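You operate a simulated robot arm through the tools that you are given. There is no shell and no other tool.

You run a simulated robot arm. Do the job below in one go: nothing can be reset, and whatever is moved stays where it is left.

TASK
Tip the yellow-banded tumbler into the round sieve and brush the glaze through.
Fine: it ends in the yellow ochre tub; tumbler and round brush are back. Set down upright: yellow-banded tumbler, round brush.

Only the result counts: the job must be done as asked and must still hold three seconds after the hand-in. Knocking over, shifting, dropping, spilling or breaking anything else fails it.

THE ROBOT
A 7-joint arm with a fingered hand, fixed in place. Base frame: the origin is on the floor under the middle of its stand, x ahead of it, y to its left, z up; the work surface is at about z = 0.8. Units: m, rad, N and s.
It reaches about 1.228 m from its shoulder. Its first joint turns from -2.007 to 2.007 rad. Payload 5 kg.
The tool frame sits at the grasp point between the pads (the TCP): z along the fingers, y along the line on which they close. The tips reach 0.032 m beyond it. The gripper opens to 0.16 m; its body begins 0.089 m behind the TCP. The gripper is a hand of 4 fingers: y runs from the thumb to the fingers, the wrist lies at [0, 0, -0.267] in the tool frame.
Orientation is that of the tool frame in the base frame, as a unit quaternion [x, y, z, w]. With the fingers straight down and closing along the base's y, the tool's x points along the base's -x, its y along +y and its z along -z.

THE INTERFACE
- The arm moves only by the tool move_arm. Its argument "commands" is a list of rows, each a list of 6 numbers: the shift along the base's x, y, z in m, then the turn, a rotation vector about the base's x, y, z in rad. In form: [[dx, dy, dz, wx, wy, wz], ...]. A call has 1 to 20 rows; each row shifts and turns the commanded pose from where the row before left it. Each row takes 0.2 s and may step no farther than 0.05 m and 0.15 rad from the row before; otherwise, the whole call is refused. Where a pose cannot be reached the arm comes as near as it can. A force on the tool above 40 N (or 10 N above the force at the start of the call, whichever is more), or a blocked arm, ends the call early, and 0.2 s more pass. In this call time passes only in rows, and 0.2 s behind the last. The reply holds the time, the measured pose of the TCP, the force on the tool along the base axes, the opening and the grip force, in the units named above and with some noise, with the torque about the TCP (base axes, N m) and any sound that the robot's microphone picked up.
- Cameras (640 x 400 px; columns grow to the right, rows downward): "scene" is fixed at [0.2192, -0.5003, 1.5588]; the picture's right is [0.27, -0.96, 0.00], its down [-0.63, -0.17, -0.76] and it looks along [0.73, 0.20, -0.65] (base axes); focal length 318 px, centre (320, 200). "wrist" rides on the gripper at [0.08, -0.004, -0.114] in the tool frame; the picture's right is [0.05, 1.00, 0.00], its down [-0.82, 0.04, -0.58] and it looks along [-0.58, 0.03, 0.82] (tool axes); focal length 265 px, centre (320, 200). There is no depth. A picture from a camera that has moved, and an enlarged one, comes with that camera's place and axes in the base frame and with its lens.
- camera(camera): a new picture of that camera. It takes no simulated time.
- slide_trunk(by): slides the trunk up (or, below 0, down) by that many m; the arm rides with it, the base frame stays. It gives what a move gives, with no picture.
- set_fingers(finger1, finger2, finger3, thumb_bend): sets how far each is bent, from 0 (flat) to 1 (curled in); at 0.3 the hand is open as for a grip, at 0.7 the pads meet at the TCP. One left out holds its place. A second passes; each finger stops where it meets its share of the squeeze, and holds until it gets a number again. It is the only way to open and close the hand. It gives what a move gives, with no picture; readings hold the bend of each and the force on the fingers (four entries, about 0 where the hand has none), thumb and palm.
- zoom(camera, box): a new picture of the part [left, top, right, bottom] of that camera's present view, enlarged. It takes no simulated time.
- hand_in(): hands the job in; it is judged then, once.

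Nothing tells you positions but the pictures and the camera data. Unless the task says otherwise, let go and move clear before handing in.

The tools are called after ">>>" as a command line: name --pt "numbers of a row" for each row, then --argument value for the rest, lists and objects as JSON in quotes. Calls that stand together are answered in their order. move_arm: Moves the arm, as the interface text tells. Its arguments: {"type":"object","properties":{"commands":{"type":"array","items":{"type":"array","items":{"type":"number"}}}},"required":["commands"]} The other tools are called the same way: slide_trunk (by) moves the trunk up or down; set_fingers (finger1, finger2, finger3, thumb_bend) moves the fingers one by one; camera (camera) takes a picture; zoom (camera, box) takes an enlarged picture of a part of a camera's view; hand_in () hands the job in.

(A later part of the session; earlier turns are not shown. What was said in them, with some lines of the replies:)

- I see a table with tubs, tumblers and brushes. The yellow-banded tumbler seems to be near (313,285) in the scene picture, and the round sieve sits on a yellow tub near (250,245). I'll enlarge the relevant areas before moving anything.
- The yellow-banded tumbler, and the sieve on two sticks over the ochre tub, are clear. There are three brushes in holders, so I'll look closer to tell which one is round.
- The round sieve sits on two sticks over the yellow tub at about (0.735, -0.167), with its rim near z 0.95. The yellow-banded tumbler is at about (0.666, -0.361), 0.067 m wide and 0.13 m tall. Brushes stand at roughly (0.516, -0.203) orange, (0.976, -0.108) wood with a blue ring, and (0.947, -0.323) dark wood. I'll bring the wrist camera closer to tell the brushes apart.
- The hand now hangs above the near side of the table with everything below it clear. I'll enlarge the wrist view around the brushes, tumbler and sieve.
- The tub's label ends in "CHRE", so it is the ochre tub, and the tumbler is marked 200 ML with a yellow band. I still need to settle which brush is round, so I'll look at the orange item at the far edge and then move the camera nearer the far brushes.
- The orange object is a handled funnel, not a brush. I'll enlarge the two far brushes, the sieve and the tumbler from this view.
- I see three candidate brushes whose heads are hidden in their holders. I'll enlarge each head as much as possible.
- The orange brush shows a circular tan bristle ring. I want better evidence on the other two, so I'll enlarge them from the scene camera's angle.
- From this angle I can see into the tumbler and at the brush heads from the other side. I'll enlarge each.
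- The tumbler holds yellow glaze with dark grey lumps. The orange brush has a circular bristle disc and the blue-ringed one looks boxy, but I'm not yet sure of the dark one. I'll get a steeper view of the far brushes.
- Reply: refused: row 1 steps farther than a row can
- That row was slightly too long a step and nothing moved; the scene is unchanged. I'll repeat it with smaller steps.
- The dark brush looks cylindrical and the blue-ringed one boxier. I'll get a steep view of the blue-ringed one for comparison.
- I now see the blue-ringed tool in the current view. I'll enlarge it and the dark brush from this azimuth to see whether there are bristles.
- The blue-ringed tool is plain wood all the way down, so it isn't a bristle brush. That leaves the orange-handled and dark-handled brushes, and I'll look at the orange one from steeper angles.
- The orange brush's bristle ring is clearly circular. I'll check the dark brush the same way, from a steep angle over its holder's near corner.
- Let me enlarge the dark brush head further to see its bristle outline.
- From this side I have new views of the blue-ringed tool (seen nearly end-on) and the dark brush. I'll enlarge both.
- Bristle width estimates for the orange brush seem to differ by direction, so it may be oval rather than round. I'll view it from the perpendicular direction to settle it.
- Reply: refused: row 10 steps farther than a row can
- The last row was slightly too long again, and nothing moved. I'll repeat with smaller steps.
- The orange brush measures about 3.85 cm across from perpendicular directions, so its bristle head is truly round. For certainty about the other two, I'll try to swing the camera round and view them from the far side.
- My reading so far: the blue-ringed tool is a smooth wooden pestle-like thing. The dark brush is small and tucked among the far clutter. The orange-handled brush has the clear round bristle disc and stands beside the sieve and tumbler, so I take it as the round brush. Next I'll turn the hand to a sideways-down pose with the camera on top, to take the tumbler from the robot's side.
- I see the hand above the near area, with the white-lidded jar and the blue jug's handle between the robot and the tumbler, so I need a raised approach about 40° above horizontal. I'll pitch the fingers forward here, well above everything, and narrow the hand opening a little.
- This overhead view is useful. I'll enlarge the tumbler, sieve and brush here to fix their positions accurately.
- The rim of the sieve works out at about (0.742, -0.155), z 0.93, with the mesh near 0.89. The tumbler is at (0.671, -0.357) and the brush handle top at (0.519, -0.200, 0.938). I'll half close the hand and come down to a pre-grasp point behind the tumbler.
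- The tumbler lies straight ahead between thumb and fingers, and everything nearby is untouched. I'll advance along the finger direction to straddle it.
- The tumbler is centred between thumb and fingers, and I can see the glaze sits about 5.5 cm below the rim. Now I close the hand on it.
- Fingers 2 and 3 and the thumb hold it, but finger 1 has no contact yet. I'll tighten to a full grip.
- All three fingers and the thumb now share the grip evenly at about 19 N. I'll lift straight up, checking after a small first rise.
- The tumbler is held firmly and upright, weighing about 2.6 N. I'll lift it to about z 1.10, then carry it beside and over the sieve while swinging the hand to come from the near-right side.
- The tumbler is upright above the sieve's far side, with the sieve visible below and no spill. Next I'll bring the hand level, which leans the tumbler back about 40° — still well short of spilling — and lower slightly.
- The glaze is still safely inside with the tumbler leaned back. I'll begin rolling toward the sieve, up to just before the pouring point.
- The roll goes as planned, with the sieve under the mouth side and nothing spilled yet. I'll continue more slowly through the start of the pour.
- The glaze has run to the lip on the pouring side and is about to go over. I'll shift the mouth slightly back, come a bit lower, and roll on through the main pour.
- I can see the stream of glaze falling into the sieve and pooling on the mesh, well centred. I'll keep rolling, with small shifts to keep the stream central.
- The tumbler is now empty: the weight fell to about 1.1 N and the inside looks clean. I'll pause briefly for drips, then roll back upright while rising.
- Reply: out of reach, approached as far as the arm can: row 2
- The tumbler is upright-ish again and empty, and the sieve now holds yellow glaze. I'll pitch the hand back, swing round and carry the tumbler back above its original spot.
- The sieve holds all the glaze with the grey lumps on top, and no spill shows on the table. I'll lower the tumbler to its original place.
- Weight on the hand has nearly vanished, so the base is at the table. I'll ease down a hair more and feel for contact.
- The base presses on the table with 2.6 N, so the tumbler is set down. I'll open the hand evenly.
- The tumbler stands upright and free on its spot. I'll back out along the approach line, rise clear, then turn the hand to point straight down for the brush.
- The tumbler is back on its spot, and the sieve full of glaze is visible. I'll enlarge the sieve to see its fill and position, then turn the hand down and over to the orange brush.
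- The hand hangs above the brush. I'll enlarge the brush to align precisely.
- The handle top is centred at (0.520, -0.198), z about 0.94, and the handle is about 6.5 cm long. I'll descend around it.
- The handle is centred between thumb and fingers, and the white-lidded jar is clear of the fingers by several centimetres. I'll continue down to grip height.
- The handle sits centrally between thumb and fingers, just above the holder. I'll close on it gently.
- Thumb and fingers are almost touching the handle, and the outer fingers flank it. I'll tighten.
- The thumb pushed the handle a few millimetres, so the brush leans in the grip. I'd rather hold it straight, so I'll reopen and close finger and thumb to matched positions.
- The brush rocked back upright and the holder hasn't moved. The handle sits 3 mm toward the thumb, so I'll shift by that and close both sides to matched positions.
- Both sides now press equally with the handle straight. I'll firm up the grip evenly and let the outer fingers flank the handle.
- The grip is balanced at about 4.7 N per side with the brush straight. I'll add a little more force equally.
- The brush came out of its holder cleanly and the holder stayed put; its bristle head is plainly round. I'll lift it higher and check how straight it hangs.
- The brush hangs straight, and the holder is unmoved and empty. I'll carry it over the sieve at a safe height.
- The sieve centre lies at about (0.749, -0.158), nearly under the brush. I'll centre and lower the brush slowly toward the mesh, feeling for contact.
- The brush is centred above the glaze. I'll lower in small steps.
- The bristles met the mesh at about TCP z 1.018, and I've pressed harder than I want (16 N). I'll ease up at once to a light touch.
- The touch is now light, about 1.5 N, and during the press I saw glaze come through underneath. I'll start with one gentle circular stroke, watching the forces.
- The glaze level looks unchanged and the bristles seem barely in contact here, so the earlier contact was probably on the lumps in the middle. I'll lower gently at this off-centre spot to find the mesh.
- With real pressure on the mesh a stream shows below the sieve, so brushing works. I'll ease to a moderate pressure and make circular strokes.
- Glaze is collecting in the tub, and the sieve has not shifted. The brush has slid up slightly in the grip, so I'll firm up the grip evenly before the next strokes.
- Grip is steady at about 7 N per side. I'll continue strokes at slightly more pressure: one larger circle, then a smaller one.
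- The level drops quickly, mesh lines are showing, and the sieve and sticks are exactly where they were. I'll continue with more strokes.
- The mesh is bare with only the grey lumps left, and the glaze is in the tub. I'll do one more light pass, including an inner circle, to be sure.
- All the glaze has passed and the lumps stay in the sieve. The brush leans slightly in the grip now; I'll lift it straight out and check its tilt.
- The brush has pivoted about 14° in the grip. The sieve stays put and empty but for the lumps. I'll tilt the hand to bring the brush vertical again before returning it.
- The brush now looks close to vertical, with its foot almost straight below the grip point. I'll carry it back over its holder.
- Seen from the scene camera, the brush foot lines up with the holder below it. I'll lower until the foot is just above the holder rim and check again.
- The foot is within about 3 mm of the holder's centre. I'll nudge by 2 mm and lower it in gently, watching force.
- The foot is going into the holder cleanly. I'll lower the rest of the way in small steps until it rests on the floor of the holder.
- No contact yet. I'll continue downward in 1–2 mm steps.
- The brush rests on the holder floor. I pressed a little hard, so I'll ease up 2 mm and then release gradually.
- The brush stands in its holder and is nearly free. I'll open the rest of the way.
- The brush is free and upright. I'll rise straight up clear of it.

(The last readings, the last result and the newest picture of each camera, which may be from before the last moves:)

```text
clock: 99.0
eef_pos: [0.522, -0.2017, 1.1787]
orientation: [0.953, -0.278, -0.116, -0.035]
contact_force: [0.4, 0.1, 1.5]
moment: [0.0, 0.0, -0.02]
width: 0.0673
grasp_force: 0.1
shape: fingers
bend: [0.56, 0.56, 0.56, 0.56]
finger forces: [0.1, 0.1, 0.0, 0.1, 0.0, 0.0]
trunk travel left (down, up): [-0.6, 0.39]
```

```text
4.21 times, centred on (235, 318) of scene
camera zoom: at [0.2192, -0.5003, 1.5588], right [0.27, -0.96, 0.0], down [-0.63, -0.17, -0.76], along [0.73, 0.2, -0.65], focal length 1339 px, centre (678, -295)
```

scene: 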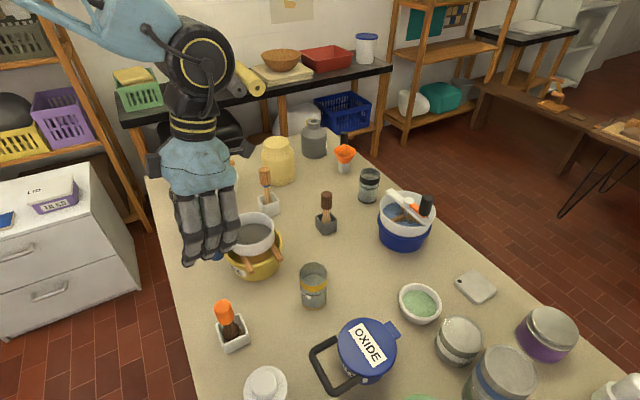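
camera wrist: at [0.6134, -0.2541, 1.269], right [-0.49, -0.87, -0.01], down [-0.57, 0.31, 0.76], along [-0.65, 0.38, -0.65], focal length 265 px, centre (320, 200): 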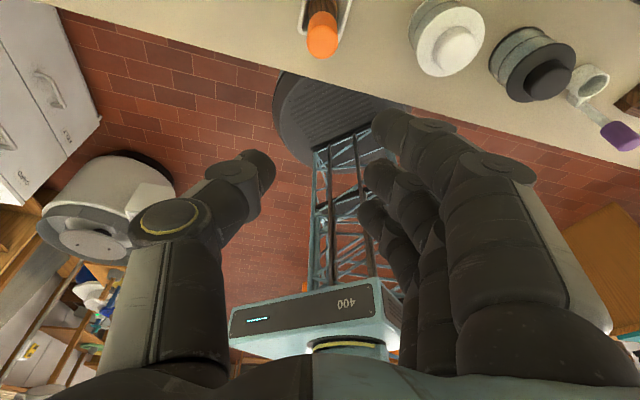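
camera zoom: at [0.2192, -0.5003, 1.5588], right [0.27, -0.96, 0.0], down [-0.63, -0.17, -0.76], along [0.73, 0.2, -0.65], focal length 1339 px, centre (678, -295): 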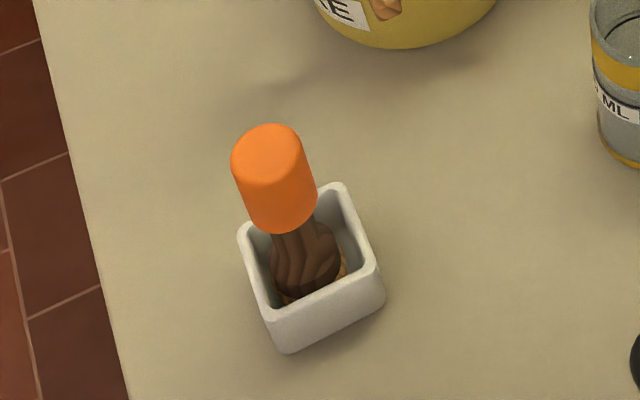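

The brush stands upright in its holder and the tumbler is on its spot. I'll move the hand clear and check the sieve, tub and surroundings before handing in.

>>> move_arm --pt "0.0 -0.03 0.03 -0.066 -0.103 0" --pt "0.0 -0.03 0.03 -0.066 -0.103 0" --pt "0.0 -0.04 0.02 0 0 0" --pt "0.0 -0.04 0.02 0 0 0" --pt "0.0 -0.04 0.02 0 0 0"

>>> camera --camera "scene"

>>> zoom --camera "scene" --box '[180, 190, 360, 302]'

>>> zoom --camera "scene" --box '[200, 200, 300, 280]'

>>> zoom --camera "scene" --box '[180, 250, 400, 388]'

```text
clock: 100.2
eef_pos: [0.5225, -0.3829, 1.2983]
orientation: [0.96, -0.279, -0.001, 0.0]
contact_force: [0.4, -0.9, -0.7]
moment: [0.0, 0.01, -0.01]
width: 0.0675
grasp_force: 0.0
shape: fingers
bend: [0.56, 0.56, 0.56, 0.56]
finger forces: [0.1, 0.0, 0.1, 0.0, 0.0, 0.1]
trunk travel left (down, up): [-0.6, 0.39]
```

```text
taken
```

scene: 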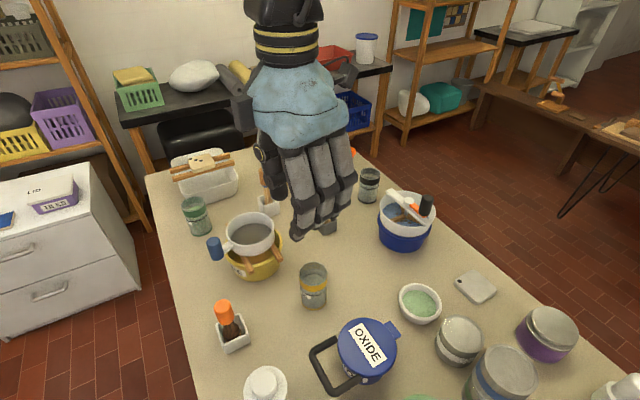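

```text
3.56 times, centred on (270, 246) of scene
camera zoom: at [0.2192, -0.5003, 1.5588], right [0.27, -0.96, 0.0], down [-0.63, -0.17, -0.76], along [0.73, 0.2, -0.65], focal length 1131 px, centre (498, 36)
```

zoom: 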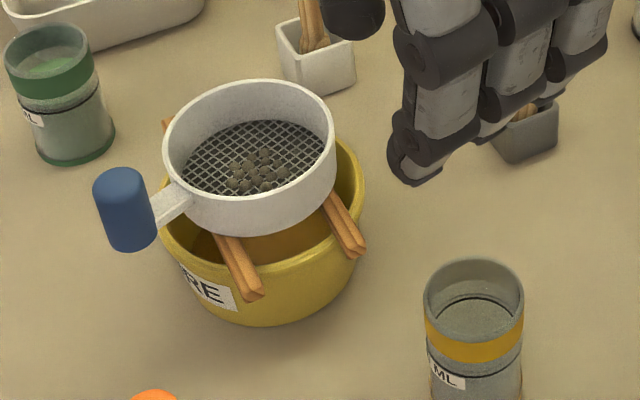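

```text
5.00 times, centred on (250, 240) of scene
camera zoom: at [0.2192, -0.5003, 1.5588], right [0.27, -0.96, 0.0], down [-0.63, -0.17, -0.76], along [0.73, 0.2, -0.65], focal length 1591 px, centre (670, 0)
```

zoom: 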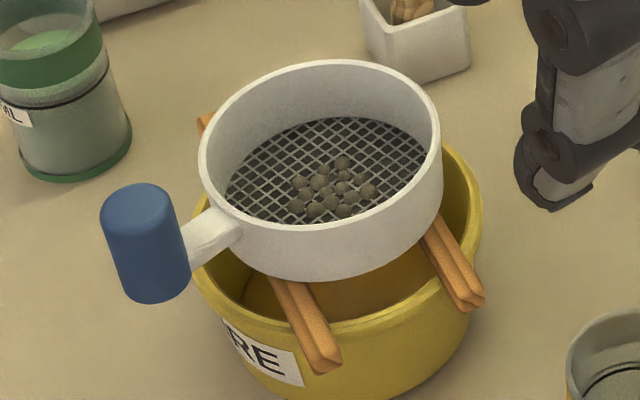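

```text
2.90 times, centred on (290, 319) of scene
camera zoom: at [0.2192, -0.5003, 1.5588], right [0.27, -0.96, 0.0], down [-0.63, -0.17, -0.76], along [0.73, 0.2, -0.65], focal length 922 px, centre (407, -145)
```

zoom: 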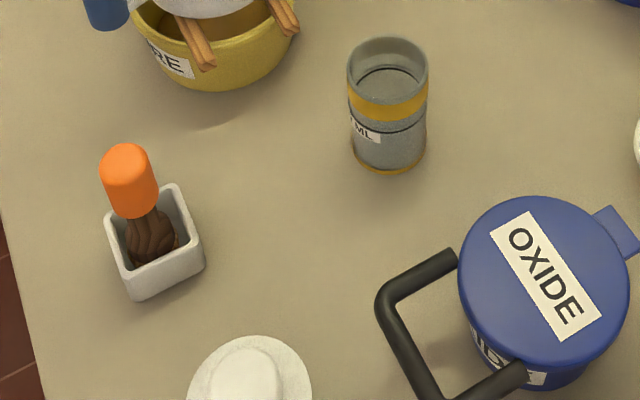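

Everything checks out. The sieve holds only the grey lumps and the glaze is in the yellow ochre tub. The sieve, sticks and tub sit exactly where they were, and the table is clean. The yellow-banded tumbler is upright on its spot, the orange-handled brush I took as the round brush is upright in its holder, and the hand is clear, so I hand in the job.

>>> hand_in

```text
The job is handed in.
```

The job is handed in. The glaze went from the yellow-banded tumbler into the round sieve and was brushed through into the yellow ochre tub. Only the grey lumps stayed on the mesh.

- **Tumbler:** it is empty and upright on its original spot.
- **Brush:** it is upright in its holder, which did not visibly move.
- **Everything else:** in the last pictures the sieve, its sticks, the tub and the other items in view were where they started. I saw no glaze on the table.

**Which brush is "round":** nothing labelled it, so I chose the orange-handled brush standing near the sieve. Its bristle head measured as wide one way as the other. The smaller dark-handled brush at the back also looked round, so this was my best judgement rather than a certainty.

**Pressing force:** three presses went harder than I intended, up to about 17 N: two on the sieve and one setting the brush down. I eased off each time and nothing shifted.
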